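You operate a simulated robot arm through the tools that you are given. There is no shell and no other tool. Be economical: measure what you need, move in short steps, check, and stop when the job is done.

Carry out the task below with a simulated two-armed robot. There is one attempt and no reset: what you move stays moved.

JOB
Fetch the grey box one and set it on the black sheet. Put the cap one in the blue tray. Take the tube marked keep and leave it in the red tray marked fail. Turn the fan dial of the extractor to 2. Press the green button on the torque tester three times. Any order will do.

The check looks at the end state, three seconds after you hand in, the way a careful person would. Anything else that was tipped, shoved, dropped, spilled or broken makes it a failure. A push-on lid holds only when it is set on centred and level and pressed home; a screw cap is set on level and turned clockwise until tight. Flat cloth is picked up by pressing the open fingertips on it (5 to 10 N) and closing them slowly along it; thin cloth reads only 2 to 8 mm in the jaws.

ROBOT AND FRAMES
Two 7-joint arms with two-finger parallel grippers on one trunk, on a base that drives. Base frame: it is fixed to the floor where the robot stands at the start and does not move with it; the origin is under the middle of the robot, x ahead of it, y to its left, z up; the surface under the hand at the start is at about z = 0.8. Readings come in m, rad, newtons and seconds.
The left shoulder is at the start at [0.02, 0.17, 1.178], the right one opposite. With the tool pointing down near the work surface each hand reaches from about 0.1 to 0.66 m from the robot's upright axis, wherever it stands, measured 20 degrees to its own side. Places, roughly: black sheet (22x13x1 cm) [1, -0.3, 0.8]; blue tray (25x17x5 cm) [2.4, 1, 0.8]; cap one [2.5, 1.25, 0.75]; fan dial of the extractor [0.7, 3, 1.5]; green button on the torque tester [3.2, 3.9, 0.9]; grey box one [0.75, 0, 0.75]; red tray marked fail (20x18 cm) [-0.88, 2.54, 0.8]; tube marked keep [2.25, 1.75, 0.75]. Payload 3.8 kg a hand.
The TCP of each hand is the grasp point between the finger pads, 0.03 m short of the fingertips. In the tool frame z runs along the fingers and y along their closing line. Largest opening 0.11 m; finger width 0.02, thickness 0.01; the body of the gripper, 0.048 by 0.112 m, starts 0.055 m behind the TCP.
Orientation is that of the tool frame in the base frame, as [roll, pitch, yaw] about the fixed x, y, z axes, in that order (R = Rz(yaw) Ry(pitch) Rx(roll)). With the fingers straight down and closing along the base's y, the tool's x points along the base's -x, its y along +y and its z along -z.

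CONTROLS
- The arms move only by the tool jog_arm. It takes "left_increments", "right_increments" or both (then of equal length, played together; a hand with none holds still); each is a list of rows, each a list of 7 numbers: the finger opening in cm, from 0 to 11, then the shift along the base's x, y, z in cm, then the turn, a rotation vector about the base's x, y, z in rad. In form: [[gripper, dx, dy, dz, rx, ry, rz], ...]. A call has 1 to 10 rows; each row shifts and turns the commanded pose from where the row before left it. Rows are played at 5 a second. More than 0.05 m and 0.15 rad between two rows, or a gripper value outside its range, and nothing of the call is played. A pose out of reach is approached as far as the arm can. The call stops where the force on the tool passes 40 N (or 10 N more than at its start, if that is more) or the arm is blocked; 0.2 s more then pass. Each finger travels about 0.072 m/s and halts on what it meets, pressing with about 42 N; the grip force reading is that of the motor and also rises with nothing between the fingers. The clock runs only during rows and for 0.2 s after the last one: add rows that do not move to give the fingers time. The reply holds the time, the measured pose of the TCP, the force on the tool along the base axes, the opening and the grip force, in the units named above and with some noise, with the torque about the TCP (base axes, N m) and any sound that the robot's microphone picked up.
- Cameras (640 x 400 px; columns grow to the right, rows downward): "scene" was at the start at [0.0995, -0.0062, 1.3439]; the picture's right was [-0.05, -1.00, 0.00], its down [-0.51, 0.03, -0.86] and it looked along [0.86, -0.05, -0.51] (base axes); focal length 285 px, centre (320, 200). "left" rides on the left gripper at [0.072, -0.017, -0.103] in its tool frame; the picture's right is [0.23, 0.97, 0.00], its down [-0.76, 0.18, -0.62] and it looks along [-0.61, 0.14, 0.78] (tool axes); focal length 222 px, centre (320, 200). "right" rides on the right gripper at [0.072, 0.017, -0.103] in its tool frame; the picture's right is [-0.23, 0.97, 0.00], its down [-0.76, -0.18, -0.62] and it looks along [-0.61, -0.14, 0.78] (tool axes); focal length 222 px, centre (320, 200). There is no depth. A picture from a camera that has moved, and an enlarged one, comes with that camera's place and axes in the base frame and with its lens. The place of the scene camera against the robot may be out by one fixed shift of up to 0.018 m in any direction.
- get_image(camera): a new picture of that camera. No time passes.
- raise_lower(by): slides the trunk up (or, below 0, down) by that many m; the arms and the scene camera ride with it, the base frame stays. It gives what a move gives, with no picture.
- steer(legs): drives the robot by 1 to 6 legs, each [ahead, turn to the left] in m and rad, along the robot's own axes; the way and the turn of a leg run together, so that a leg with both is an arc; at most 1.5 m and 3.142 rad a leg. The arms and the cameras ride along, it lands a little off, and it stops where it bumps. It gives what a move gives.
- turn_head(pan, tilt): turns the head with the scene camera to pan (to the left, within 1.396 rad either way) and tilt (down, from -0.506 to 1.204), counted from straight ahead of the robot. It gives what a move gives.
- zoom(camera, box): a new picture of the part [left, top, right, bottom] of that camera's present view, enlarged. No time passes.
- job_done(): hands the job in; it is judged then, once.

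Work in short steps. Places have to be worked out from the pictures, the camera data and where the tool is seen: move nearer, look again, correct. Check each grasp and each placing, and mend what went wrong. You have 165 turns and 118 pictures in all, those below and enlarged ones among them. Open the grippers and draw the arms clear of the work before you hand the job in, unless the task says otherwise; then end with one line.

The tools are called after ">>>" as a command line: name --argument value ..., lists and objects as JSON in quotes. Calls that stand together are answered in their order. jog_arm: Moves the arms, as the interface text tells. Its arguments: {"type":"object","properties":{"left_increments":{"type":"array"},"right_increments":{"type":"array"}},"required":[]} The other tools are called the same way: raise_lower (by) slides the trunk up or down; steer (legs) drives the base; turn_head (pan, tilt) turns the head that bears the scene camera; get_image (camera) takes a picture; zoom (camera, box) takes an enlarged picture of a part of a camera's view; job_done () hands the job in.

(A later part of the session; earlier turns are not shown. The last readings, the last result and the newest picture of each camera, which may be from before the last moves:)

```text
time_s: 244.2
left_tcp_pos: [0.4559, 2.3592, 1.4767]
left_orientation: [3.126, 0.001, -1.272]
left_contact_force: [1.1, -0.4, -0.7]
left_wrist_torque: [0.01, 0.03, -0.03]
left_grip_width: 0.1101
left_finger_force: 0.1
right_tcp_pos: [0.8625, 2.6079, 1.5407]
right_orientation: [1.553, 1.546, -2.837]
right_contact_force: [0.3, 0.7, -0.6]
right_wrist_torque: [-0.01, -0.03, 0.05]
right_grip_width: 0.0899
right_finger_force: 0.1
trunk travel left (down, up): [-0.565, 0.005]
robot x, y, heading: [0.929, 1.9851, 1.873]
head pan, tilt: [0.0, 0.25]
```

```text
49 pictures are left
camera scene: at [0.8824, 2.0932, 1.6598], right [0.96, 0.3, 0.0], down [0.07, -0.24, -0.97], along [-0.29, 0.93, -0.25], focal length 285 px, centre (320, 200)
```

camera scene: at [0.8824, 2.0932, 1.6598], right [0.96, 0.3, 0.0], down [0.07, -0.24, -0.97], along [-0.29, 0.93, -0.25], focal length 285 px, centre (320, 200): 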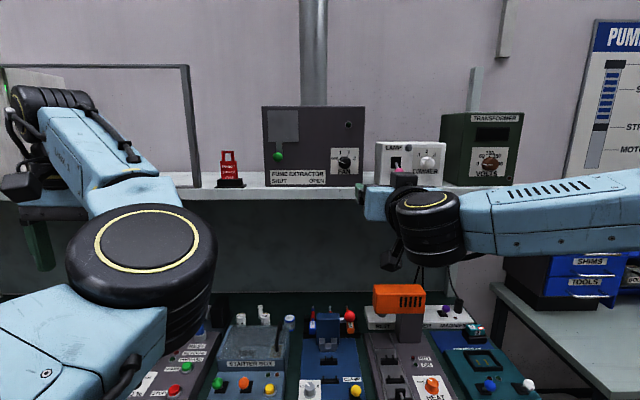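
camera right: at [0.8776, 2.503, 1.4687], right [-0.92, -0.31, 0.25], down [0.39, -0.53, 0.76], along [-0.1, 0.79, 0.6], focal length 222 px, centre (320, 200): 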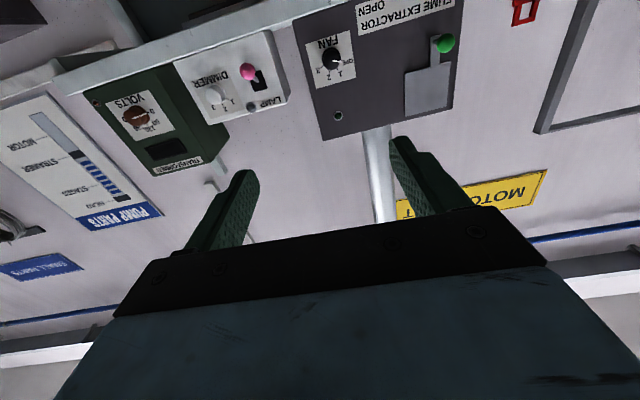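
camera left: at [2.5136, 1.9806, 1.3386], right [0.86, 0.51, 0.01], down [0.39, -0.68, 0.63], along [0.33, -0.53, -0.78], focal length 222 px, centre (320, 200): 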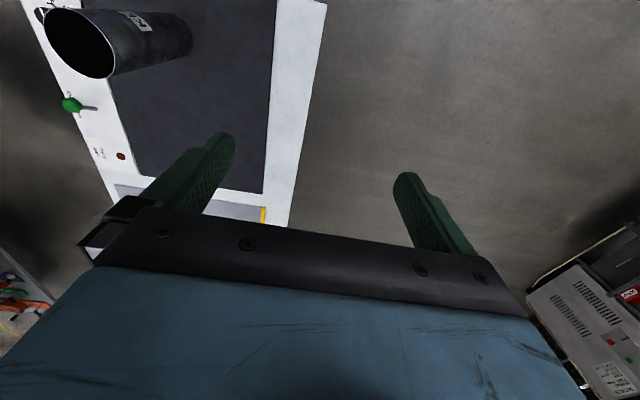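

The hand points at the panel with the dial in view. I'll pre-rotate the tool by −0.8 rad (counter-clockwise) about its axis, then drive 0.26 m nearer and look.

>>> jog_arm --right_increments '[[9, 0, 0, 0, 0.0426, -0.1266, 0], [9, 0, 0, 0, 0.0426, -0.1266, 0], [9, 0, 0, 0, 0.0426, -0.1266, 0], [9, 0, 0, 0, 0.0426, -0.1266, 0], [9, 0, 0, 0, 0.0426, -0.1266, 0], [9, 0, 0, 0, 0.0426, -0.1266, 0]]'

>>> steer --legs '[[0.26, 0.02]]'

>>> get_image --camera "right"

```text
time_s: 245.6
left_tcp_pos: [0.4554, 2.3561, 1.4761]
left_orientation: [3.127, 0.001, -1.273]
left_contact_force: [-0.2, -0.4, 0.7]
left_wrist_torque: [0.02, -0.03, 0.02]
left_grip_width: 0.1101
left_finger_force: 0.1
right_tcp_pos: [0.8628, 2.6058, 1.5411]
right_orientation: [-1.572, 0.79, 0.323]
right_contact_force: [0.2, 0.1, 0.2]
right_wrist_torque: [0.03, -0.02, 0.01]
right_grip_width: 0.0903
right_finger_force: 0.1
trunk travel left (down, up): [-0.565, 0.005]
robot x, y, heading: [0.927, 1.9816, 1.87]
head pan, tilt: [0.0, 0.25]
```

```text
time_s: 247.5
left_tcp_pos: [0.3654, 2.5925, 1.4764]
left_orientation: [3.129, 0.003, -1.247]
left_contact_force: [-0.2, -0.2, 0.2]
left_wrist_torque: [0.0, -0.01, -0.01]
left_grip_width: 0.1099
left_finger_force: 0.0
right_tcp_pos: [0.7668, 2.8509, 1.5418]
right_orientation: [-1.569, 0.794, 0.347]
right_contact_force: [0.0, 0.0, -0.7]
right_wrist_torque: [0.01, 0.01, -0.03]
right_grip_width: 0.0901
right_finger_force: 0.1
trunk travel left (down, up): [-0.565, 0.005]
robot x, y, heading: [0.8456, 2.2327, 1.895]
head pan, tilt: [0.0, 0.25]
```

```text
48 pictures are left
camera right: at [0.8386, 2.7666, 1.478], right [-0.8, -0.29, -0.52], down [-0.17, -0.73, 0.67], along [-0.57, 0.62, 0.53], focal length 222 px, centre (320, 200)
```

right: 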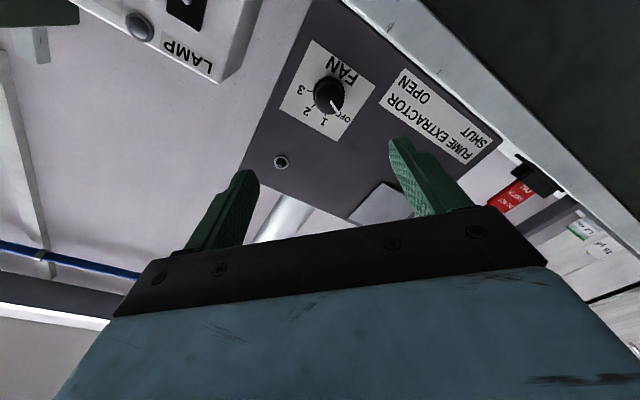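

Triangulation puts the knob at n≈1.625, t≈2.64, z≈1.528. I'll line up, correct the small yaw, and advance 6 cm.

>>> jog_arm --right_increments '[[9, -1.5, 2.6, -0.7, 0, 0, -0.022], [9, -1.5, 2.7, -0.7, 0, 0, 0], [9, 0, 0, 0, 0, 0, 0]]'

>>> get_image --camera "right"

>>> get_image --camera "scene"

```text
time_s: 248.3
left_tcp_pos: [0.367, 2.5925, 1.4771]
left_orientation: [3.128, 0.003, -1.248]
left_contact_force: [-0.4, -0.7, 0.3]
left_wrist_torque: [0.0, 0.01, -0.01]
left_grip_width: 0.11
left_finger_force: 0.1
right_tcp_pos: [0.7382, 2.9053, 1.527]
right_orientation: [-1.571, 0.794, 0.328]
right_contact_force: [0.3, -0.5, 0.9]
right_wrist_torque: [-0.03, -0.01, 0.03]
right_grip_width: 0.09
right_finger_force: 0.2
trunk travel left (down, up): [-0.565, 0.005]
robot x, y, heading: [0.8496, 2.2317, 1.893]
head pan, tilt: [0.0, 0.25]
```

```text
47 pictures are left
camera right: at [0.807, 2.8197, 1.4638], right [-0.81, -0.27, -0.52], down [-0.18, -0.72, 0.67], along [-0.56, 0.64, 0.53], focal length 222 px, centre (320, 200)
```

right: 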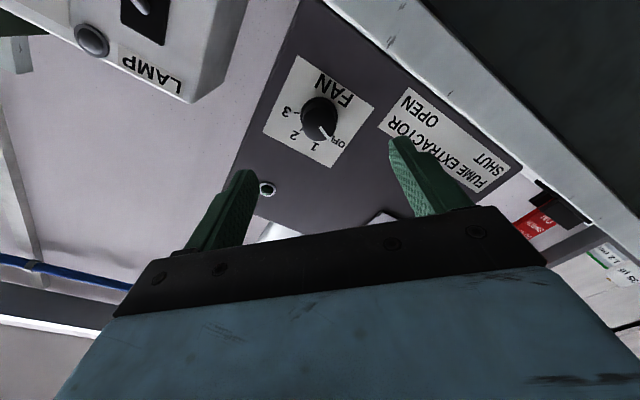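

```text
46 pictures are left
camera scene: at [0.8001, 2.3378, 1.66], right [0.95, 0.32, 0.0], down [0.08, -0.23, -0.97], along [-0.31, 0.92, -0.25], focal length 285 px, centre (320, 200)
```

scene: 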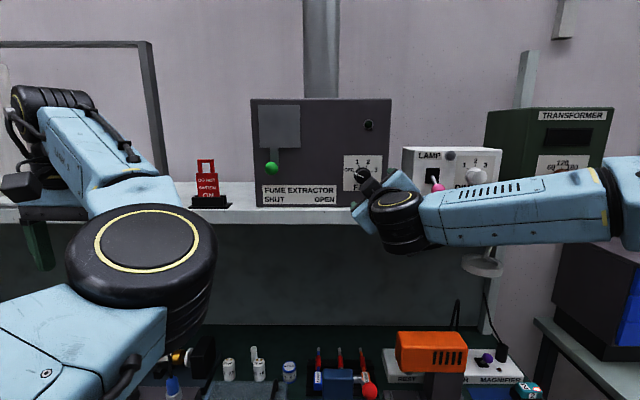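

The knob is at n≈1.621, t≈2.65, z≈1.527. I'll correct 0.5 cm sideways and advance 8 cm.

>>> jog_arm --right_increments '[[9, -1.1, 1.8, 0, 0, 0, 0], [9, -0.9, 1.9, 0, 0, 0, 0], [9, -0.6, 1.9, 0, 0, 0, 0], [9, -0.6, 1.9, 0, 0, 0, 0], [9, 0, 0, 0, 0, 0, 0]]'

>>> get_image --camera "right"

```text
time_s: 249.5
left_tcp_pos: [0.3649, 2.5927, 1.4772]
left_orientation: [3.128, 0.002, -1.25]
left_contact_force: [0.2, -0.2, -0.1]
left_wrist_torque: [0.0, 0.04, -0.02]
left_grip_width: 0.11
left_finger_force: 0.0
right_tcp_pos: [0.7044, 2.98, 1.5278]
right_orientation: [-1.57, 0.793, 0.327]
right_contact_force: [-0.1, -0.2, 0.4]
right_wrist_torque: [0.02, 0.02, -0.03]
right_grip_width: 0.09
right_finger_force: 0.1
trunk travel left (down, up): [-0.565, 0.005]
robot x, y, heading: [0.8493, 2.2325, 1.893]
head pan, tilt: [0.0, 0.25]
```

```text
45 pictures are left
camera right: at [0.7741, 2.894, 1.464], right [-0.81, -0.27, -0.52], down [-0.18, -0.72, 0.67], along [-0.56, 0.64, 0.53], focal length 222 px, centre (320, 200)
```

right: 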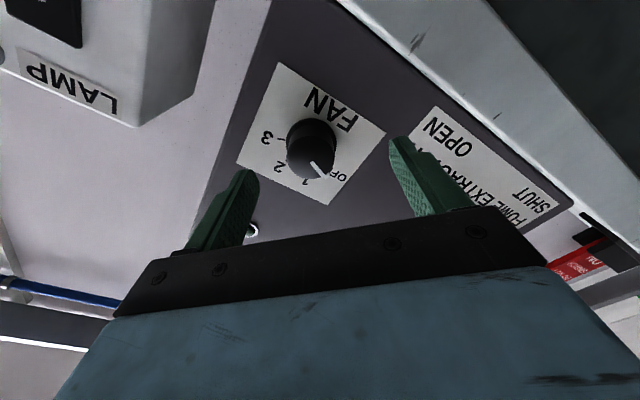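

Fingertips are now at the knob's face plane. I'll shift 0.5 cm to centre, advance 1.6 cm and close.

>>> jog_arm --right_increments '[[9, 0.5, 0.15, 0.1, 0, 0, 0], [9, -0.25, 0.75, 0, 0, 0, 0], [9, -0.25, 0.75, 0, 0, 0, 0], [9, 0, 0, 0, 0, 0, 0]]'

>>> get_image --camera "right"

```text
time_s: 250.5
left_tcp_pos: [0.3667, 2.5925, 1.4771]
left_orientation: [3.127, 0.002, -1.248]
left_contact_force: [-0.7, -0.1, 0.1]
left_wrist_torque: [0.01, 0.0, 0.03]
left_grip_width: 0.11
left_finger_force: 0.0
right_tcp_pos: [0.7061, 2.997, 1.5281]
right_orientation: [-1.571, 0.793, 0.328]
right_contact_force: [0.3, -1.1, 0.6]
right_wrist_torque: [0.02, 0.0, 0.01]
right_grip_width: 0.0902
right_finger_force: 0.1
trunk travel left (down, up): [-0.565, 0.005]
robot x, y, heading: [0.8456, 2.2307, 1.9]
head pan, tilt: [0.0, 0.25]
```

```text
44 pictures are left
camera right: at [0.7747, 2.9107, 1.4648], right [-0.81, -0.27, -0.52], down [-0.19, -0.72, 0.67], along [-0.56, 0.64, 0.53], focal length 222 px, centre (320, 200)
```

right: 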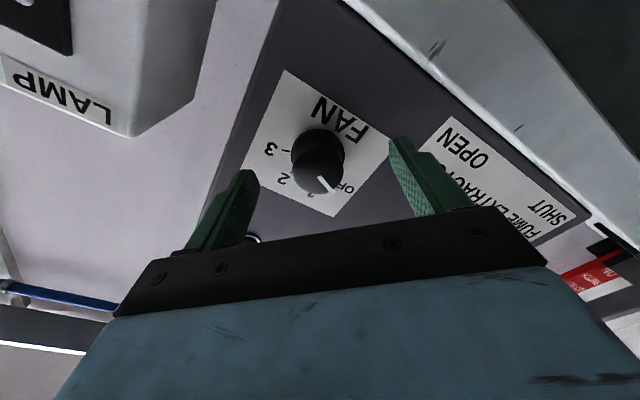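

Centred around the knob. Closing on it.

>>> jog_arm --right_increments '[[7, 0, 0, 0, 0, 0, 0], [5.5, 0, 0, 0, 0, 0, 0], [4, 0, 0, 0, 0, 0, 0], [3, 0, 0, 0, 0, 0, 0], [2.5, 0, 0, 0, 0, 0, 0], [2.5, 0, 0, 0, 0, 0, 0]]'

>>> get_image --camera "right"

```text
time_s: 251.9
left_tcp_pos: [0.366, 2.5925, 1.4756]
left_orientation: [3.128, 0.003, -1.248]
left_contact_force: [0.2, 0.4, 0.8]
left_wrist_torque: [-0.02, 0.02, 0.01]
left_grip_width: 0.1101
left_finger_force: 0.1
right_tcp_pos: [0.708, 2.9974, 1.5302]
right_orientation: [-1.566, 0.793, 0.328]
right_contact_force: [2.2, 6.8, 11.8]
right_wrist_torque: [0.21, 0.12, -0.52]
right_grip_width: 0.0354
right_finger_force: 45.3
trunk travel left (down, up): [-0.565, 0.005]
robot x, y, heading: [0.8468, 2.2291, 1.895]
head pan, tilt: [0.0, 0.25]
```

```text
43 pictures are left
camera right: at [0.7762, 2.9115, 1.4663], right [-0.81, -0.27, -0.52], down [-0.19, -0.72, 0.67], along [-0.56, 0.64, 0.54], focal length 222 px, centre (320, 200)
```

right: 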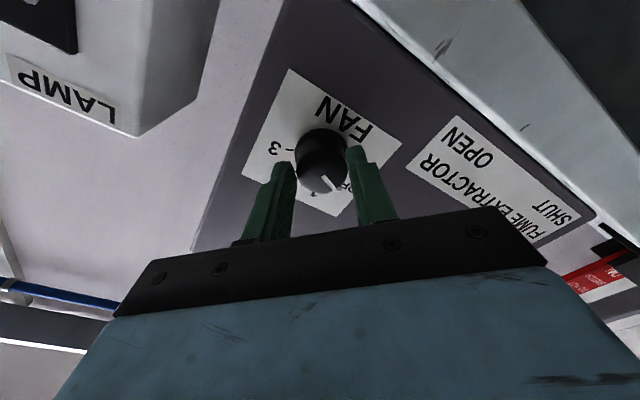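

Gripped (3.5 cm). I'll relieve the slight upward force and turn clockwise 0.73 rad first, then check.

>>> jog_arm --right_increments '[[2.5, 0.1, 0, 0.2, 0, 0, 0], [2.5, 0, 0, 0, -0.0466, 0.1384, 0], [2.5, 0, 0, 0, -0.0466, 0.1384, 0], [2.5, 0, 0, 0, -0.0466, 0.1384, 0], [2.5, 0, 0, 0, -0.0466, 0.1384, 0], [2.5, 0, 0, 0, -0.0466, 0.1384, 0]]'

>>> get_image --camera "right"

```text
time_s: 253.3
left_tcp_pos: [0.3649, 2.5927, 1.4769]
left_orientation: [3.13, 0.002, -1.249]
left_contact_force: [0.7, -0.1, 0.0]
left_wrist_torque: [-0.02, 0.03, 0.01]
left_grip_width: 0.11
left_finger_force: 0.0
right_tcp_pos: [0.7029, 2.9959, 1.529]
right_orientation: [-1.584, 1.526, 0.317]
right_contact_force: [-3.6, 2.0, 0.6]
right_wrist_torque: [0.9, 0.31, 0.05]
right_grip_width: 0.0356
right_finger_force: 45.5
trunk travel left (down, up): [-0.565, 0.005]
robot x, y, heading: [0.8481, 2.2307, 1.892]
head pan, tilt: [0.0, 0.25]
```

```text
42 pictures are left
camera right: at [0.7236, 2.8933, 1.4555], right [-0.93, -0.32, 0.18], down [0.34, -0.54, 0.77], along [-0.15, 0.78, 0.61], focal length 222 px, centre (320, 200)
```

right: 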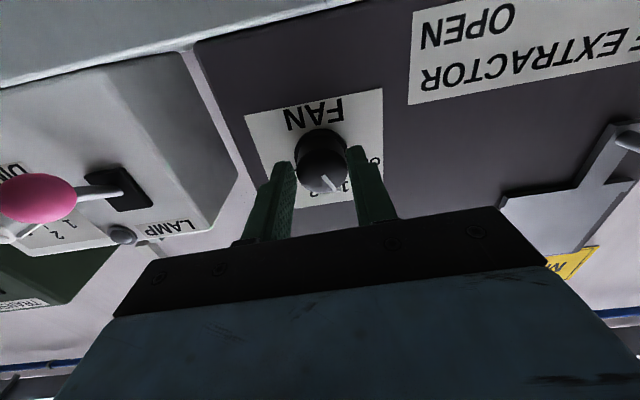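

The knob turns with the fingers, now near 1. I'll continue the remaining ~0.875 rad.

>>> jog_arm --right_increments '[[2.5, 0, 0, 0, -0.0466, 0.1384, 0], [2.5, 0, 0, 0, -0.0466, 0.1384, 0], [2.5, 0, 0, 0, -0.0466, 0.1384, 0], [2.5, 0, 0, 0, -0.0466, 0.1384, 0], [2.5, 0, 0, 0, -0.0466, 0.1384, 0], [2.5, 0, 0, 0, -0.0466, 0.1384, 0], [2.5, 0, 0, 0, 0, 0, 0]]'

>>> get_image --camera "right"

>>> zoom --camera "scene" --box '[310, 130, 420, 220]'

```text
time_s: 254.9
left_tcp_pos: [0.3613, 2.5922, 1.4758]
left_orientation: [3.132, 0.0, -1.248]
left_contact_force: [-0.1, -0.5, 0.3]
left_wrist_torque: [-0.03, 0.02, -0.01]
left_grip_width: 0.1099
left_finger_force: 0.0
right_tcp_pos: [0.6988, 2.9951, 1.5298]
right_orientation: [1.567, 0.743, -2.812]
right_contact_force: [-19.3, -0.2, 3.1]
right_wrist_torque: [0.22, -0.04, 0.23]
right_grip_width: 0.0356
right_finger_force: 45.0
trunk travel left (down, up): [-0.565, 0.005]
robot x, y, heading: [0.8471, 2.2253, 1.894]
head pan, tilt: [0.0, 0.25]
```

```text
41 pictures are left
camera right: at [0.6703, 2.8751, 1.4938], right [-0.46, -0.16, 0.87], down [0.85, -0.37, 0.38], along [0.26, 0.92, 0.31], focal length 222 px, centre (320, 200)
```

right: 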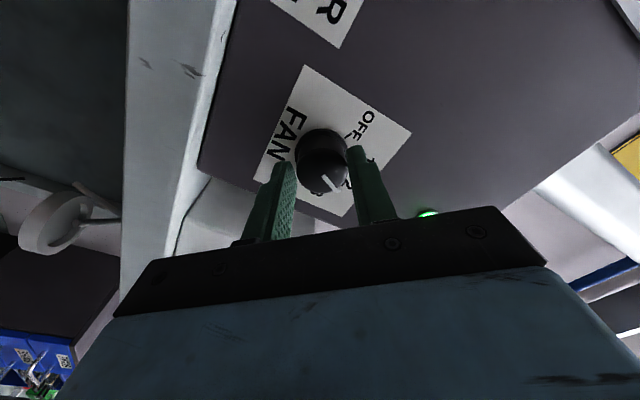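

```text
4.44 times, centred on (365, 175) of scene
camera zoom: at [0.7939, 2.3377, 1.6599], right [0.95, 0.32, 0.0], down [0.08, -0.23, -0.97], along [-0.31, 0.92, -0.25], focal length 1265 px, centre (120, 311)
```

zoom: 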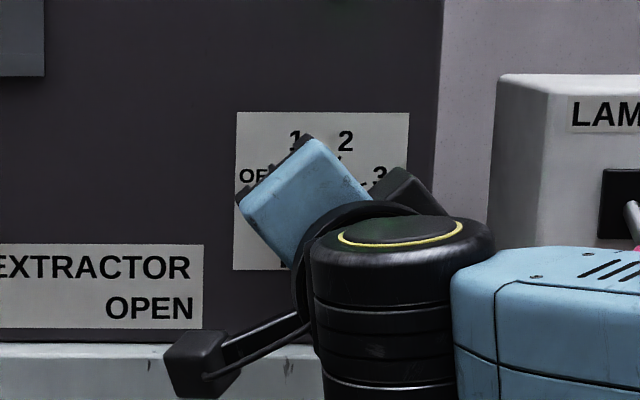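

Turned; there is a side force, so I'll release and back straight off, then read the dial.

>>> jog_arm --right_increments '[[4.5, 0, 0, 0, 0, 0, 0], [7, 0, 0, 0, 0, 0, 0], [9, 0, 0, 0, 0, 0, 0], [9, 0.8, -2.3, 0, 0, 0, 0], [9, 1.0, -2.85, 0, 0, 0, 0], [9, 1.0, -2.85, 0, 0, 0, 0], [9, 1.0, -2.85, 0, 0, 0, 0]]'

>>> zoom --camera "right" --box '[200, 20, 440, 170]'

```text
time_s: 256.5
left_tcp_pos: [0.3673, 2.5914, 1.4775]
left_orientation: [3.128, 0.004, -1.247]
left_contact_force: [-0.1, 0.1, 0.4]
left_wrist_torque: [0.03, -0.04, 0.04]
left_grip_width: 0.1099
left_finger_force: 0.0
right_tcp_pos: [0.7456, 2.886, 1.5293]
right_orientation: [1.568, 0.743, -2.82]
right_contact_force: [0.1, 0.1, -0.6]
right_wrist_torque: [0.02, -0.04, -0.01]
right_grip_width: 0.0899
right_finger_force: 0.1
trunk travel left (down, up): [-0.565, 0.005]
robot x, y, heading: [0.8463, 2.2308, 1.892]
head pan, tilt: [0.0, 0.25]
```

```text
2.67 times, centred on (320, 95) of right
camera zoom: at [0.7165, 2.7674, 1.4928], right [-0.46, -0.16, 0.87], down [0.85, -0.37, 0.38], along [0.27, 0.91, 0.31], focal length 592 px, centre (320, 480)
```

zoom: 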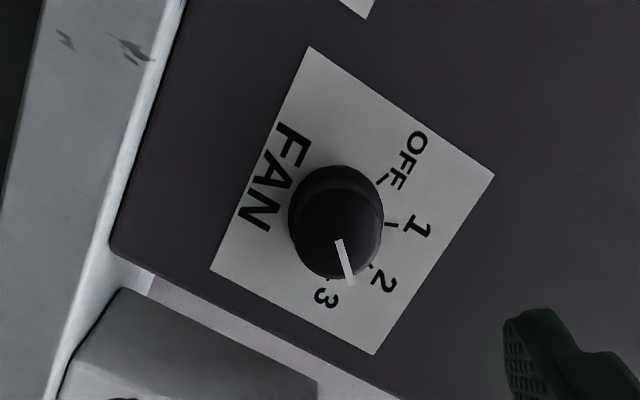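

The pointer seems at or slightly past 2; this view is oblique. I'll move the hand aside and check head-on with the scene camera.

>>> jog_arm --right_increments '[[9, 4, 0.5, -1, 0, 0, 0], [9, 4, 0.5, -1, 0, 0, 0], [9, 4, 0.5, -1, 0, 0, 0]]'

>>> zoom --camera "scene" --box '[325, 140, 405, 205]'

```text
time_s: 257.3
left_tcp_pos: [0.3646, 2.5932, 1.4761]
left_orientation: [3.128, -0.001, -1.247]
left_contact_force: [0.7, -0.2, -0.4]
left_wrist_torque: [-0.01, 0.01, 0.01]
left_grip_width: 0.1102
left_finger_force: 0.0
right_tcp_pos: [0.8091, 2.8941, 1.5261]
right_orientation: [1.588, 0.74, -2.82]
right_contact_force: [-0.8, -0.7, 0.1]
right_wrist_torque: [0.05, 0.01, -0.02]
right_grip_width: 0.09
right_finger_force: 0.0
right hand out of reach, approached as far as the arm can: row 2, 3
trunk travel left (down, up): [-0.565, 0.005]
robot x, y, heading: [0.8429, 2.2319, 1.894]
head pan, tilt: [0.0, 0.25]
```

```text
6.15 times, centred on (365, 172) of scene
camera zoom: at [0.7987, 2.3394, 1.6598], right [0.95, 0.32, 0.0], down [0.08, -0.23, -0.97], along [-0.31, 0.92, -0.25], focal length 1752 px, centre (43, 369)
```

zoom: 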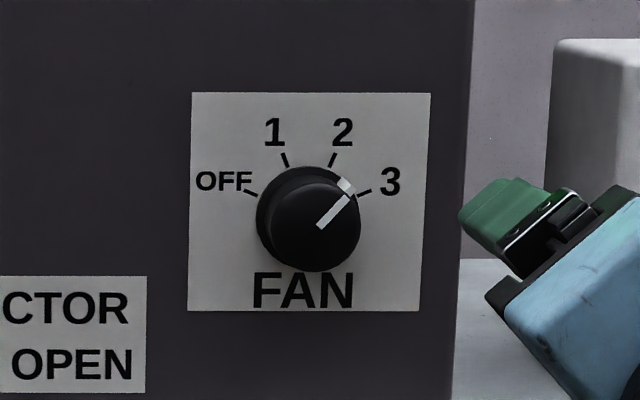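

The pointer is at about 38°, versus 23° for the "2" tick: overshot by ~15°. I'll regrip on the recomputed knob axis (0.706, 2.998, 1.534) and turn back.

>>> jog_arm --right_increments '[[9, -3.3, -0.3, 0.4, 0, 0, 0], [9, -3.3, -0.3, 0.4, 0, 0, 0], [9, -1.0, 2.9, 0, 0, 0, 0], [9, -1.0, 2.9, 0, 0, 0, 0], [9, -0.9, 2.7, 0, 0, 0, 0], [9, -0.8, 2.5, 0, 0, 0, 0], [9, 0, 0, 0, 0, 0, 0]]'

>>> get_image --camera "right"

```text
time_s: 258.9
left_tcp_pos: [0.3658, 2.5918, 1.4762]
left_orientation: [3.126, 0.002, -1.25]
left_contact_force: [-0.1, 0.6, -0.3]
left_wrist_torque: [0.0, 0.02, 0.0]
left_grip_width: 0.1098
left_finger_force: 0.1
right_tcp_pos: [0.7063, 2.9977, 1.5339]
right_orientation: [1.565, 0.743, -2.819]
right_contact_force: [-0.8, -0.1, -0.4]
right_wrist_torque: [0.0, 0.02, 0.03]
right_grip_width: 0.09
right_finger_force: 0.1
trunk travel left (down, up): [-0.565, 0.005]
robot x, y, heading: [0.8452, 2.2325, 1.896]
head pan, tilt: [0.0, 0.25]
```

```text
37 pictures are left
camera right: at [0.6767, 2.8787, 1.4978], right [-0.46, -0.16, 0.87], down [0.85, -0.37, 0.38], along [0.27, 0.91, 0.31], focal length 222 px, centre (320, 200)
```

right: 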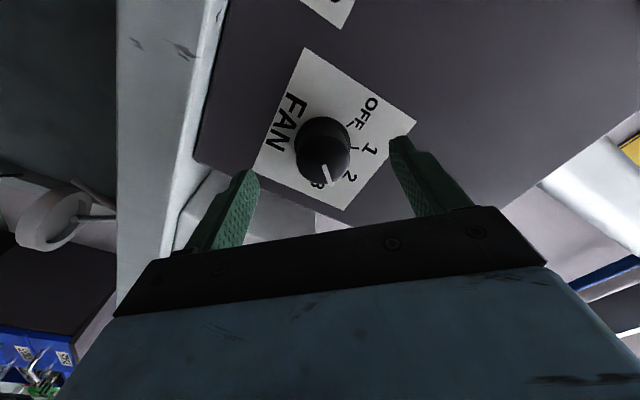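

Centred. Closing, then I'll compare the pointer before turning.

>>> jog_arm --right_increments '[[7, 0, 0, 0, 0, 0, 0], [5.5, 0, 0, 0, 0, 0, 0], [4, 0, 0, 0, 0, 0, 0], [3, 0, 0, 0, 0, 0, 0], [2.5, 0, 0, 0, 0, 0, 0]]'

>>> zoom --camera "right" --box '[240, 40, 432, 200]'

```text
time_s: 260.1
left_tcp_pos: [0.3651, 2.5917, 1.4768]
left_orientation: [3.129, 0.002, -1.249]
left_contact_force: [-0.1, 0.3, 0.8]
left_wrist_torque: [0.02, -0.02, 0.0]
left_grip_width: 0.1097
left_finger_force: 0.1
right_tcp_pos: [0.7036, 2.9977, 1.5369]
right_orientation: [1.565, 0.742, -2.82]
right_contact_force: [-3.1, 2.0, 8.7]
right_wrist_torque: [-0.02, 0.02, 0.27]
right_grip_width: 0.0354
right_finger_force: 44.9
trunk travel left (down, up): [-0.565, 0.005]
robot x, y, heading: [0.8468, 2.2341, 1.895]
head pan, tilt: [0.0, 0.25]
```

```text
2.50 times, centred on (336, 120) of right
camera zoom: at [0.6749, 2.8783, 1.4991], right [-0.46, -0.16, 0.87], down [0.85, -0.37, 0.38], along [0.26, 0.91, 0.31], focal length 555 px, centre (280, 400)
```

zoom: 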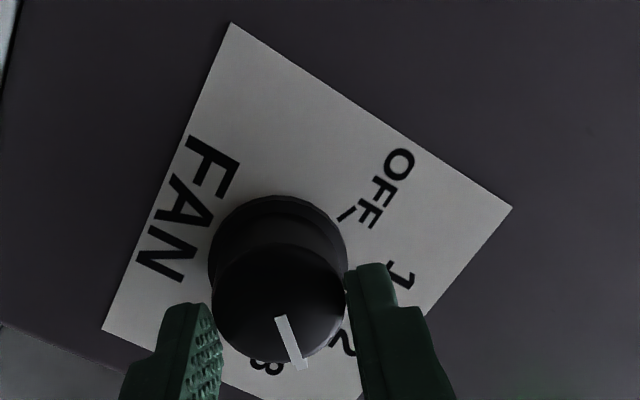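

No change from gripping. I'll turn back counter-clockwise by 0.26 rad and release.

>>> jog_arm --right_increments '[[2.5, -0.1, 0, 0.2, 0, 0, 0], [2.5, 0, 0, 0, 0.0415, -0.1232, 0], [2.5, 0, 0, 0, 0.0415, -0.1232, 0], [2.5, 0, 0, 0, 0, 0, 0], [4.5, 0, 0, 0, 0, 0, 0], [7, 0, 0, 0, 0, 0, 0], [9, 0, 0, 0, 0, 0, 0], [9, 0.9, -2.7, 0, 0, 0, 0], [9, 1.0, -2.85, 0, 0, 0, 0], [9, 1.0, -2.85, 0, 0, 0, 0]]'

>>> jog_arm --right_increments '[[9, 1.0, -2.85, 0, 0, 0, 0], [9, 4, 0.5, -1, 0, 0, 0], [9, 3, 0.5, -1, 0, 0, 0]]'

>>> zoom --camera "scene" --box '[325, 140, 405, 205]'

```text
time_s: 262.3
left_tcp_pos: [0.3674, 2.5925, 1.4771]
left_orientation: [3.126, 0.003, -1.249]
left_contact_force: [-0.3, -0.5, -0.7]
left_wrist_torque: [-0.01, 0.01, 0.01]
left_grip_width: 0.11
left_finger_force: 0.0
right_tcp_pos: [0.7378, 2.9134, 1.5378]
right_orientation: [1.566, 1.0, -2.822]
right_contact_force: [-0.4, -0.8, -0.2]
right_wrist_torque: [0.02, 0.0, -0.01]
right_grip_width: 0.0902
right_finger_force: 0.1
trunk travel left (down, up): [-0.565, 0.005]
robot x, y, heading: [0.8469, 2.2276, 1.9]
head pan, tilt: [0.0, 0.25]
```

```text
time_s: 263.1
left_tcp_pos: [0.3646, 2.5933, 1.4766]
left_orientation: [3.13, 0.0, -1.248]
left_contact_force: [0.1, 0.1, 0.0]
left_wrist_torque: [-0.05, -0.02, 0.0]
left_grip_width: 0.1099
left_finger_force: 0.2
right_tcp_pos: [0.7858, 2.8903, 1.5266]
right_orientation: [1.57, 1.003, -2.82]
right_contact_force: [0.8, 0.2, -0.1]
right_wrist_torque: [0.0, 0.01, 0.01]
right_grip_width: 0.0901
right_finger_force: 0.1
right hand out of reach, approached as far as the arm can: row 3
trunk travel left (down, up): [-0.565, 0.005]
robot x, y, heading: [0.8491, 2.2329, 1.892]
head pan, tilt: [0.0, 0.25]
```

```text
6.15 times, centred on (365, 172) of scene
camera zoom: at [0.7982, 2.3394, 1.6598], right [0.95, 0.32, 0.0], down [0.08, -0.23, -0.97], along [-0.31, 0.92, -0.25], focal length 1752 px, centre (43, 369)
```

zoom: 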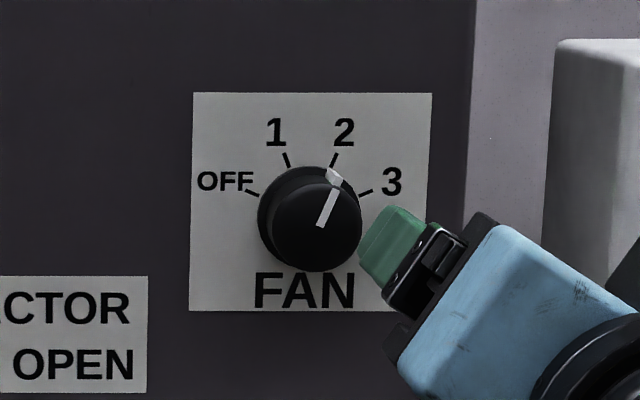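

The pointer is now on 2. Next the torque tester at about (3.2, 3.9): back off, turn right, drive along the benches, then look.

>>> steer --legs '[[-0.3, 0], [0, -1.57], [1.3, 0]]'

>>> turn_head --pan 0.5 --tilt 0.35

>>> get_image --camera "scene"

```text
time_s: 275.1
left_tcp_pos: [2.5007, 2.9442, 1.4756]
left_orientation: [3.128, 0.001, -2.751]
left_contact_force: [0.1, 0.1, 0.1]
left_wrist_torque: [0.01, 0.01, 0.02]
left_grip_width: 0.11
left_finger_force: 0.0
right_tcp_pos: [2.8249, 2.5443, 1.5276]
right_orientation: [1.566, 1.002, 1.961]
right_contact_force: [0.3, 0.2, -1.2]
right_wrist_torque: [-0.03, -0.01, -0.01]
right_grip_width: 0.0901
right_finger_force: 0.1
trunk travel left (down, up): [-0.565, 0.005]
robot x, y, heading: [2.1739, 2.4396, 0.392]
head pan, tilt: [0.0, 0.25]
```

```text
time_s: 276.0
left_tcp_pos: [2.5002, 2.9443, 1.4772]
left_orientation: [3.129, 0.001, -2.75]
left_contact_force: [1.2, 0.0, 0.3]
left_wrist_torque: [0.0, -0.01, -0.02]
left_grip_width: 0.11
left_finger_force: 0.1
right_tcp_pos: [2.824, 2.5446, 1.5267]
right_orientation: [1.565, 1.001, 1.958]
right_contact_force: [-0.5, 0.9, -0.8]
right_wrist_torque: [0.03, 0.04, 0.01]
right_grip_width: 0.09
right_finger_force: 0.0
trunk travel left (down, up): [-0.565, 0.005]
robot x, y, heading: [2.171, 2.4392, 0.394]
head pan, tilt: [0.499, 0.351]
```

```text
34 pictures are left
camera scene: at [2.2386, 2.5183, 1.6505], right [0.78, -0.63, 0.0], down [-0.22, -0.27, -0.94], along [0.59, 0.73, -0.34], focal length 285 px, centre (320, 200)
```

scene: 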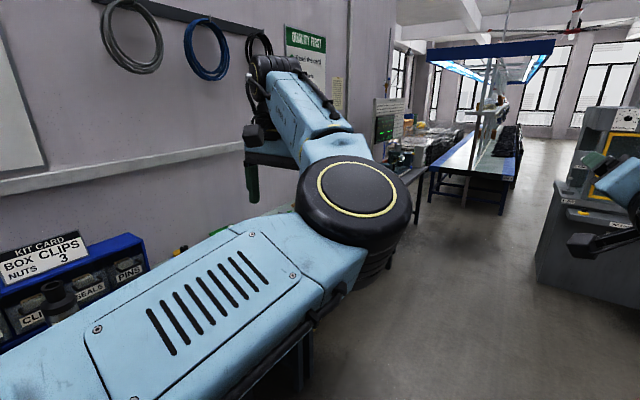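

The left arm blocks the view. I'll go on 1.15 m, face the bench, and look.

>>> steer --legs '[[0, -0.07], [1.15, 0], [0, 1.57]]'

>>> turn_head --pan -0.1 --tilt 0.6

>>> get_image --camera "scene"

```text
time_s: 286.4
left_tcp_pos: [2.7853, 3.1392, 1.4767]
left_orientation: [3.126, 0.003, -1.196]
left_contact_force: [0.1, -1.2, 0.6]
left_wrist_torque: [-0.01, 0.0, -0.01]
left_grip_width: 0.1099
left_finger_force: 0.1
right_tcp_pos: [3.1884, 3.4584, 1.5271]
right_orientation: [1.566, 1.003, -2.769]
right_contact_force: [0.0, 0.0, -0.7]
right_wrist_torque: [0.05, -0.01, 0.04]
right_grip_width: 0.0898
right_finger_force: 0.0
trunk travel left (down, up): [-0.565, 0.005]
robot x, y, heading: [3.2814, 2.8015, 1.944]
head pan, tilt: [0.499, 0.351]
```

```text
time_s: 287.4
left_tcp_pos: [2.7838, 3.1392, 1.4764]
left_orientation: [3.129, 0.0, -1.195]
left_contact_force: [-0.1, -0.1, -0.3]
left_wrist_torque: [0.02, 0.0, -0.02]
left_grip_width: 0.11
left_finger_force: 0.1
right_tcp_pos: [3.1897, 3.458, 1.5281]
right_orientation: [1.565, 1.002, -2.768]
right_contact_force: [-0.2, -0.5, 1.3]
right_wrist_torque: [0.01, -0.01, -0.01]
right_grip_width: 0.0901
right_finger_force: 0.0
trunk travel left (down, up): [-0.565, 0.005]
robot x, y, heading: [3.2833, 2.8036, 1.947]
head pan, tilt: [-0.099, 0.6]
```

```text
33 pictures are left
camera scene: at [3.2403, 2.9067, 1.6277], right [0.96, 0.27, 0.0], down [0.15, -0.54, -0.83], along [-0.23, 0.79, -0.56], focal length 285 px, centre (320, 200)
```

scene: 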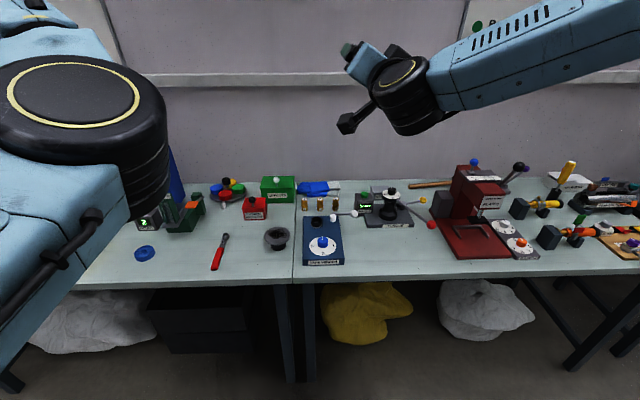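

The tester should appear near pixel (375,215). Zooming there.

>>> zoom --camera "scene" --box '[290, 160, 450, 260]'

```text
4.00 times, centred on (370, 210) of scene
camera zoom: at [3.2403, 2.9067, 1.6277], right [0.96, 0.27, 0.0], down [0.15, -0.54, -0.83], along [-0.23, 0.79, -0.56], focal length 1139 px, centre (120, 160)
```

zoom: 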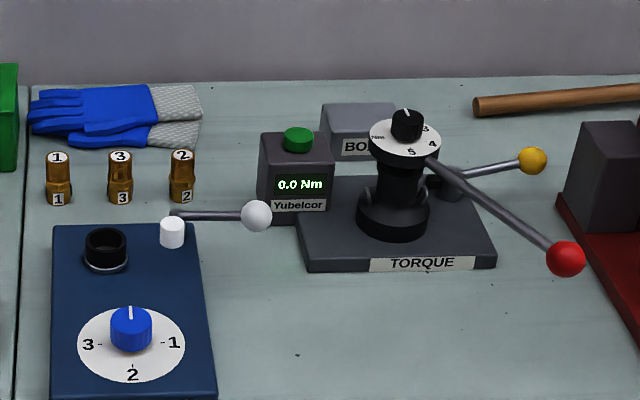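

The green button is on top of the Yubelcor display box of the TORQUE tester, at about (3.137, 3.985, 0.92), facing up. I'll undo the tool roll, close the fingers, lower the trunk and pitch the hand down to point forward-down.

>>> jog_arm --right_increments '[[4, 0, 0, 0, 0.0517, -0.132, 0], [0, 0, 0, 0, 0.0517, -0.132, 0], [0, 0, 0, 0, 0.0517, -0.132, 0], [0, 0, 0, 0, 0.0517, -0.132, 0]]'

>>> raise_lower --by -0.2

>>> jog_arm --right_increments '[[0, 0, 0, 0, -0.128, -0.05, 0], [0, 0, 0, 0, -0.128, -0.05, 0], [0, 0, 0, 0, -0.128, -0.05, 0], [0, 0, 0, 0, -0.128, -0.05, 0], [0, 0, 0, 0, -0.128, -0.05, 0], [0, 0, 0, 0, -0.128, -0.05, 0], [0, 0, 0, 0, -0.128, -0.05, 0], [0, 0, 0, 0, -0.128, -0.05, 0]]'

```text
time_s: 288.4
left_tcp_pos: [2.7837, 3.1401, 1.4777]
left_orientation: [3.129, 0.002, -1.195]
left_contact_force: [-0.2, 0.8, -0.7]
left_wrist_torque: [0.02, -0.02, -0.04]
left_grip_width: 0.11
left_finger_force: 0.1
right_tcp_pos: [3.1882, 3.4567, 1.5272]
right_orientation: [0.416, 1.57, 2.363]
right_contact_force: [0.1, 1.1, -1.0]
right_wrist_torque: [0.02, 0.01, -0.03]
right_grip_width: 0.0002
right_finger_force: 37.8
trunk travel left (down, up): [-0.565, 0.005]
robot x, y, heading: [3.2837, 2.8039, 1.946]
head pan, tilt: [-0.099, 0.6]
```

```text
time_s: 290.6
left_tcp_pos: [2.7847, 3.1389, 1.2768]
left_orientation: [3.128, 0.001, -1.196]
left_contact_force: [-0.3, 0.0, -0.6]
left_wrist_torque: [-0.03, -0.04, 0.0]
left_grip_width: 0.1102
left_finger_force: 0.0
right_tcp_pos: [3.188, 3.4575, 1.3281]
right_orientation: [1.377, 1.569, -2.959]
right_contact_force: [-0.1, -0.7, 0.3]
right_wrist_torque: [0.0, 0.02, 0.0]
right_grip_width: 0.0003
right_finger_force: 37.9
trunk travel left (down, up): [-0.365, 0.205]
robot x, y, heading: [3.2885, 2.8029, 1.944]
head pan, tilt: [-0.099, 0.6]
```

```text
time_s: 292.4
left_tcp_pos: [2.7832, 3.1393, 1.2769]
left_orientation: [3.129, -0.001, -1.197]
left_contact_force: [-0.2, 0.2, -0.1]
left_wrist_torque: [0.02, -0.01, 0.02]
left_grip_width: 0.11
left_finger_force: 0.1
right_tcp_pos: [3.1875, 3.4572, 1.3272]
right_orientation: [3.136, 0.469, -1.2]
right_contact_force: [-0.6, -0.2, -0.1]
right_wrist_torque: [0.0, -0.04, -0.01]
right_grip_width: 0.0002
right_finger_force: 37.4
trunk travel left (down, up): [-0.365, 0.205]
robot x, y, heading: [3.2853, 2.8008, 1.951]
head pan, tilt: [-0.099, 0.6]
```

Good orientation (tilt 0.47 from vertical). Now I'll drive 0.42 m forward and look.

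>>> steer --legs '[[0.42, -0.05]]'

>>> turn_head --pan -0.2 --tilt 0.75

>>> get_image --camera "scene"

>>> get_image --camera "right"

```text
time_s: 294.9
left_tcp_pos: [2.6563, 3.5473, 1.2778]
left_orientation: [3.128, -0.003, -1.239]
left_contact_force: [0.7, -0.1, 0.2]
left_wrist_torque: [-0.01, -0.03, 0.02]
left_grip_width: 0.1099
left_finger_force: 0.1
right_tcp_pos: [3.0735, 3.8466, 1.3282]
right_orientation: [3.135, 0.473, -1.245]
right_contact_force: [-1.1, 0.0, 0.0]
right_wrist_torque: [-0.01, -0.04, 0.02]
right_grip_width: 0.0
right_finger_force: 38.3
trunk travel left (down, up): [-0.365, 0.205]
robot x, y, heading: [3.1426, 3.1915, 1.903]
head pan, tilt: [-0.099, 0.6]
```

```text
time_s: 295.6
left_tcp_pos: [2.6568, 3.5464, 1.2762]
left_orientation: [3.13, 0.003, -1.241]
left_contact_force: [0.7, -0.4, -0.2]
left_wrist_torque: [0.0, -0.02, 0.01]
left_grip_width: 0.11
left_finger_force: 0.1
right_tcp_pos: [3.0734, 3.8464, 1.3275]
right_orientation: [3.135, 0.473, -1.243]
right_contact_force: [-0.8, -0.4, 0.4]
right_wrist_torque: [-0.02, -0.01, -0.01]
right_grip_width: 0.0
right_finger_force: 37.5
trunk travel left (down, up): [-0.365, 0.205]
robot x, y, heading: [3.1406, 3.1919, 1.904]
head pan, tilt: [-0.201, 0.75]
```

```text
31 pictures are left
camera scene: at [3.1112, 3.2901, 1.4149], right [0.99, 0.13, 0.0], down [0.09, -0.68, -0.73], along [-0.1, 0.73, -0.68], focal length 285 px, centre (320, 200)
```

scene: 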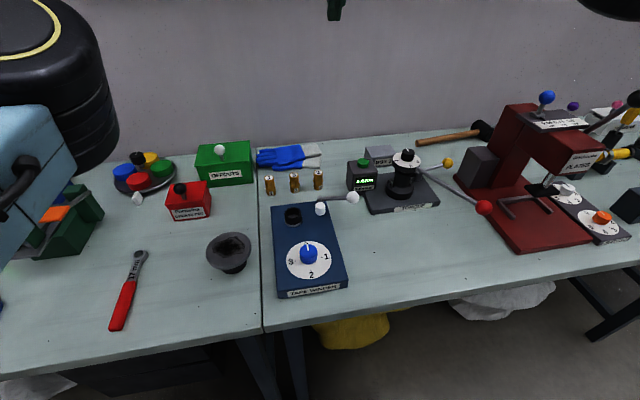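

```text
30 pictures are left
camera right: at [3.0937, 3.7351, 1.387], right [-0.99, -0.12, 0.11], down [0.05, 0.43, 0.9], along [-0.16, 0.89, -0.42], focal length 222 px, centre (320, 200)
```

right: 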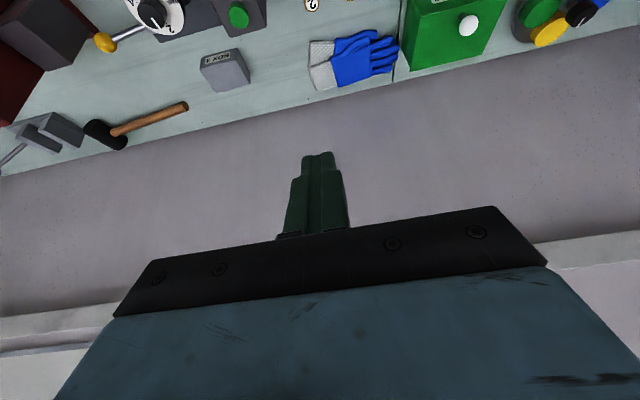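

Intersecting rays puts the button top at about (3.15, 3.945, 0.945). I'll bring the closed fingertips above it at TCP z≈1.10 and look.

>>> jog_arm --right_increments '[[0, 1.4, 1.4, -3.8, 0, 0, 0], [0, 1.4, 1.4, -3.8, 0, 0, 0], [0, 1.4, 1.4, -3.8, 0, 0, 0], [0, 1.4, 1.4, -3.8, 0, 0, 0], [0, 1.4, 1.5, -3.8, 0, 0, 0], [0, 1.2, 1.5, -3.8, 0, 0, 0]]'

>>> get_image --camera "right"

>>> zoom --camera "scene" --box '[300, 100, 460, 225]'

```text
time_s: 297.0
left_tcp_pos: [2.6559, 3.5473, 1.2773]
left_orientation: [3.129, -0.001, -1.238]
left_contact_force: [0.0, 0.3, -0.4]
left_wrist_torque: [-0.03, -0.02, -0.02]
left_grip_width: 0.1097
left_finger_force: 0.0
right_tcp_pos: [3.1592, 3.9363, 1.0983]
right_orientation: [3.133, 0.472, -1.244]
right_contact_force: [0.0, 0.3, 0.6]
right_wrist_torque: [0.01, -0.01, 0.02]
right_grip_width: 0.0
right_finger_force: 37.5
trunk travel left (down, up): [-0.365, 0.205]
robot x, y, heading: [3.1424, 3.1889, 1.906]
head pan, tilt: [-0.201, 0.75]
```

```text
29 pictures are left
camera right: at [3.1771, 3.8238, 1.1574], right [-0.99, -0.12, 0.11], down [0.05, 0.43, 0.9], along [-0.16, 0.89, -0.42], focal length 222 px, centre (320, 200)
```

right: 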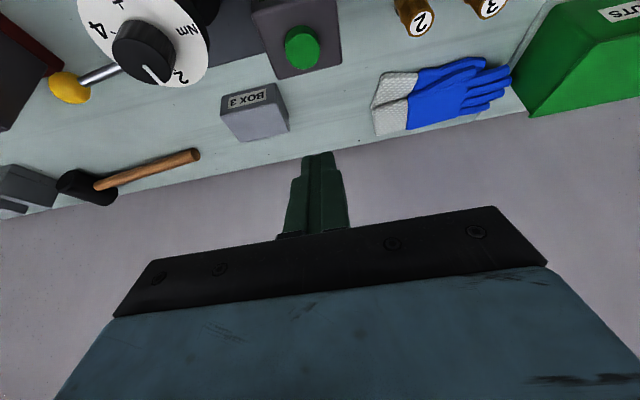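

```text
3.20 times, centred on (380, 162) of scene
camera zoom: at [3.1113, 3.2909, 1.4148], right [0.99, 0.13, 0.0], down [0.09, -0.68, -0.73], along [-0.1, 0.72, -0.68], focal length 911 px, centre (128, 320)
```

zoom: 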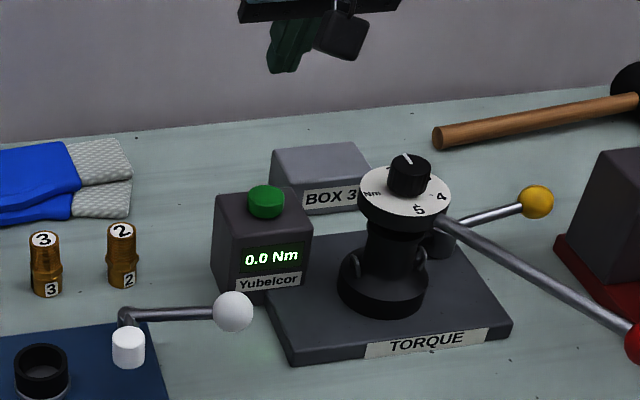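

Button at (3.154, 3.945, 0.945); the tip is nearly over it. Descending 9.5 cm and checking.

>>> jog_arm --right_increments '[[0, 0, -0.4, -3.2, 0, 0, 0], [0, 0, 0, -3.2, 0, 0, 0], [0, 0, 0, -3.1, 0, 0, 0], [0, 0, 0, 0, 0, 0, 0]]'

>>> get_image --camera "right"

>>> zoom --camera "scene" --box '[320, 120, 420, 200]'

```text
time_s: 298.0
left_tcp_pos: [2.6569, 3.5461, 1.2764]
left_orientation: [3.128, 0.002, -1.241]
left_contact_force: [0.1, 0.4, -0.1]
left_wrist_torque: [0.03, -0.01, 0.03]
left_grip_width: 0.1101
left_finger_force: 0.0
right_tcp_pos: [3.1583, 3.929, 1.0039]
right_orientation: [3.135, 0.473, -1.244]
right_contact_force: [-0.3, 0.3, -0.1]
right_wrist_torque: [0.02, 0.01, 0.02]
right_grip_width: 0.0
right_finger_force: 37.4
trunk travel left (down, up): [-0.365, 0.205]
robot x, y, heading: [3.1422, 3.1896, 1.904]
head pan, tilt: [-0.201, 0.75]
```

```text
27 pictures are left
camera right: at [3.1779, 3.8175, 1.0634], right [-0.99, -0.12, 0.11], down [0.05, 0.43, 0.9], along [-0.16, 0.89, -0.42], focal length 222 px, centre (320, 200)
```

right: 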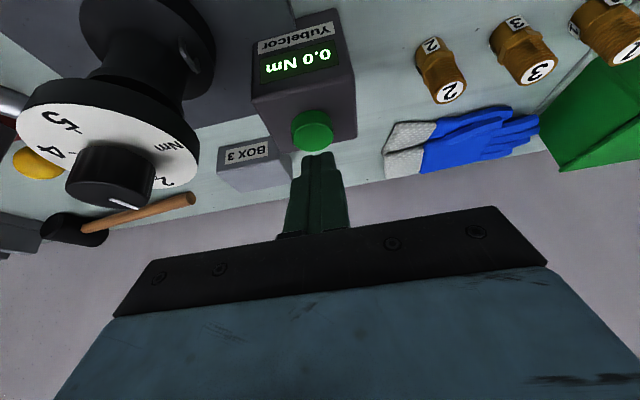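

```text
5.00 times, centred on (370, 160) of scene
camera zoom: at [3.1113, 3.2899, 1.4149], right [0.99, 0.13, 0.0], down [0.09, -0.68, -0.73], along [-0.1, 0.73, -0.68], focal length 1423 px, centre (70, 400)
```

zoom: 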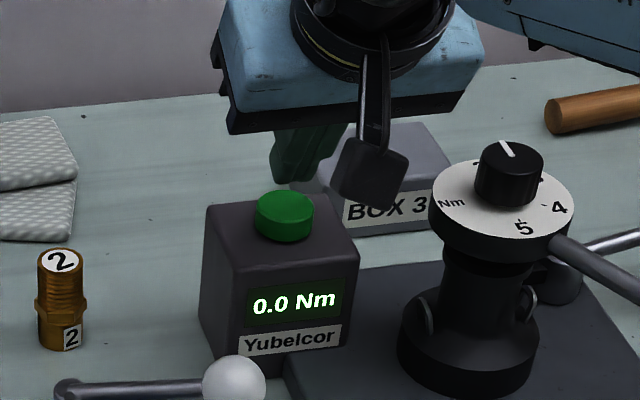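

Tip directly above the button, ~3 cm to go. I'll descend 2.6 cm, then 3 mm steps to find contact.

>>> jog_arm --right_increments '[[0, 0, 0, -1.6, 0, 0, 0], [0, 0, 0, -1.0, 0, 0, 0], [0, 0, 0, -0.3, 0, 0, 0], [0, 0, 0, 0, 0, 0, 0]]'

```text
time_s: 299.0
left_tcp_pos: [2.6565, 3.5458, 1.2763]
left_orientation: [3.128, 0.002, -1.239]
left_contact_force: [-0.3, 0.7, -0.9]
left_wrist_torque: [0.01, -0.01, 0.0]
left_grip_width: 0.11
left_finger_force: 0.0
right_tcp_pos: [3.1578, 3.9295, 0.9755]
right_orientation: [3.135, 0.474, -1.247]
right_contact_force: [0.2, 0.2, 3.4]
right_wrist_torque: [0.05, -0.02, 0.0]
right_grip_width: 0.0
right_finger_force: 37.2
trunk travel left (down, up): [-0.365, 0.205]
robot x, y, heading: [3.1409, 3.187, 1.905]
head pan, tilt: [-0.201, 0.75]
heard: click
```

A click was heard: press one registered. I'll lift 1.5 cm and check the release before the next press.

>>> jog_arm --right_increments '[[0, 0, 0, 0.8, 0, 0, 0], [0, 0, 0, 0.7, 0, 0, 0], [0, 0, 0, 0, 0, 0, 0]]'

>>> zoom --camera "scene" --box '[320, 120, 420, 200]'

```text
time_s: 299.8
left_tcp_pos: [2.6559, 3.5469, 1.2766]
left_orientation: [3.13, 0.002, -1.239]
left_contact_force: [-0.1, -0.4, 0.1]
left_wrist_torque: [-0.05, 0.0, -0.01]
left_grip_width: 0.11
left_finger_force: 0.0
right_tcp_pos: [3.1559, 3.9297, 0.9894]
right_orientation: [3.135, 0.473, -1.244]
right_contact_force: [0.3, -0.3, 0.5]
right_wrist_torque: [0.01, -0.01, 0.0]
right_grip_width: 0.0
right_finger_force: 37.5
trunk travel left (down, up): [-0.365, 0.205]
robot x, y, heading: [3.1393, 3.1911, 1.902]
head pan, tilt: [-0.201, 0.75]
```

```text
5.00 times, centred on (370, 160) of scene
camera zoom: at [3.1112, 3.2903, 1.4148], right [0.99, 0.13, 0.0], down [0.09, -0.68, -0.73], along [-0.1, 0.72, -0.68], focal length 1423 px, centre (70, 400)
```

zoom: 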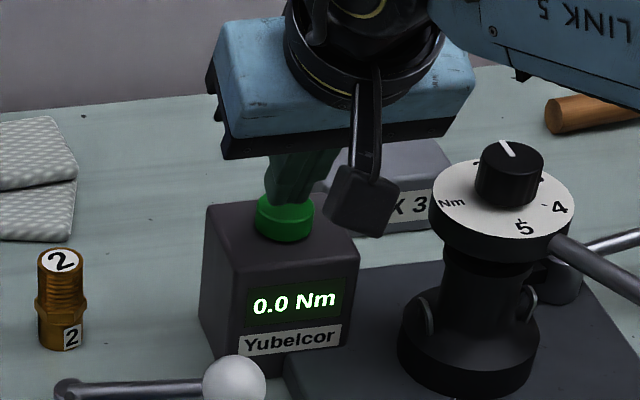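

Released; no extra click. Second press: the same 1.5 cm down, then back up.

>>> jog_arm --right_increments '[[0, 0, 0, -0.8, 0, 0, 0], [0, 0, 0, -0.7, 0, 0, 0], [0, 0, 0, 0, 0, 0, 0]]'

>>> jog_arm --right_increments '[[0, 0, 0, 0.8, 0, 0, 0], [0, 0, 0, 0.7, 0, 0, 0], [0, 0, 0, 0, 0, 0, 0]]'

```text
time_s: 300.6
left_tcp_pos: [2.6564, 3.5461, 1.2763]
left_orientation: [3.129, 0.001, -1.24]
left_contact_force: [0.1, -1.0, -0.3]
left_wrist_torque: [-0.01, -0.02, -0.01]
left_grip_width: 0.11
left_finger_force: 0.1
right_tcp_pos: [3.1564, 3.9296, 0.9767]
right_orientation: [3.135, 0.473, -1.247]
right_contact_force: [1.0, 0.6, 3.1]
right_wrist_torque: [0.02, -0.04, -0.02]
right_grip_width: 0.0
right_finger_force: 37.7
trunk travel left (down, up): [-0.365, 0.205]
robot x, y, heading: [3.1414, 3.1922, 1.905]
head pan, tilt: [-0.201, 0.75]
heard: click
```

```text
time_s: 301.4
left_tcp_pos: [2.6561, 3.5469, 1.277]
left_orientation: [3.129, 0.002, -1.239]
left_contact_force: [0.6, 0.1, 0.2]
left_wrist_torque: [-0.02, 0.02, -0.03]
left_grip_width: 0.1098
left_finger_force: 0.0
right_tcp_pos: [3.1579, 3.9283, 0.9898]
right_orientation: [3.135, 0.474, -1.244]
right_contact_force: [-1.3, 0.0, -1.6]
right_wrist_torque: [-0.01, -0.03, 0.0]
right_grip_width: 0.0
right_finger_force: 37.3
trunk travel left (down, up): [-0.365, 0.205]
robot x, y, heading: [3.1442, 3.1897, 1.911]
head pan, tilt: [-0.201, 0.75]
```

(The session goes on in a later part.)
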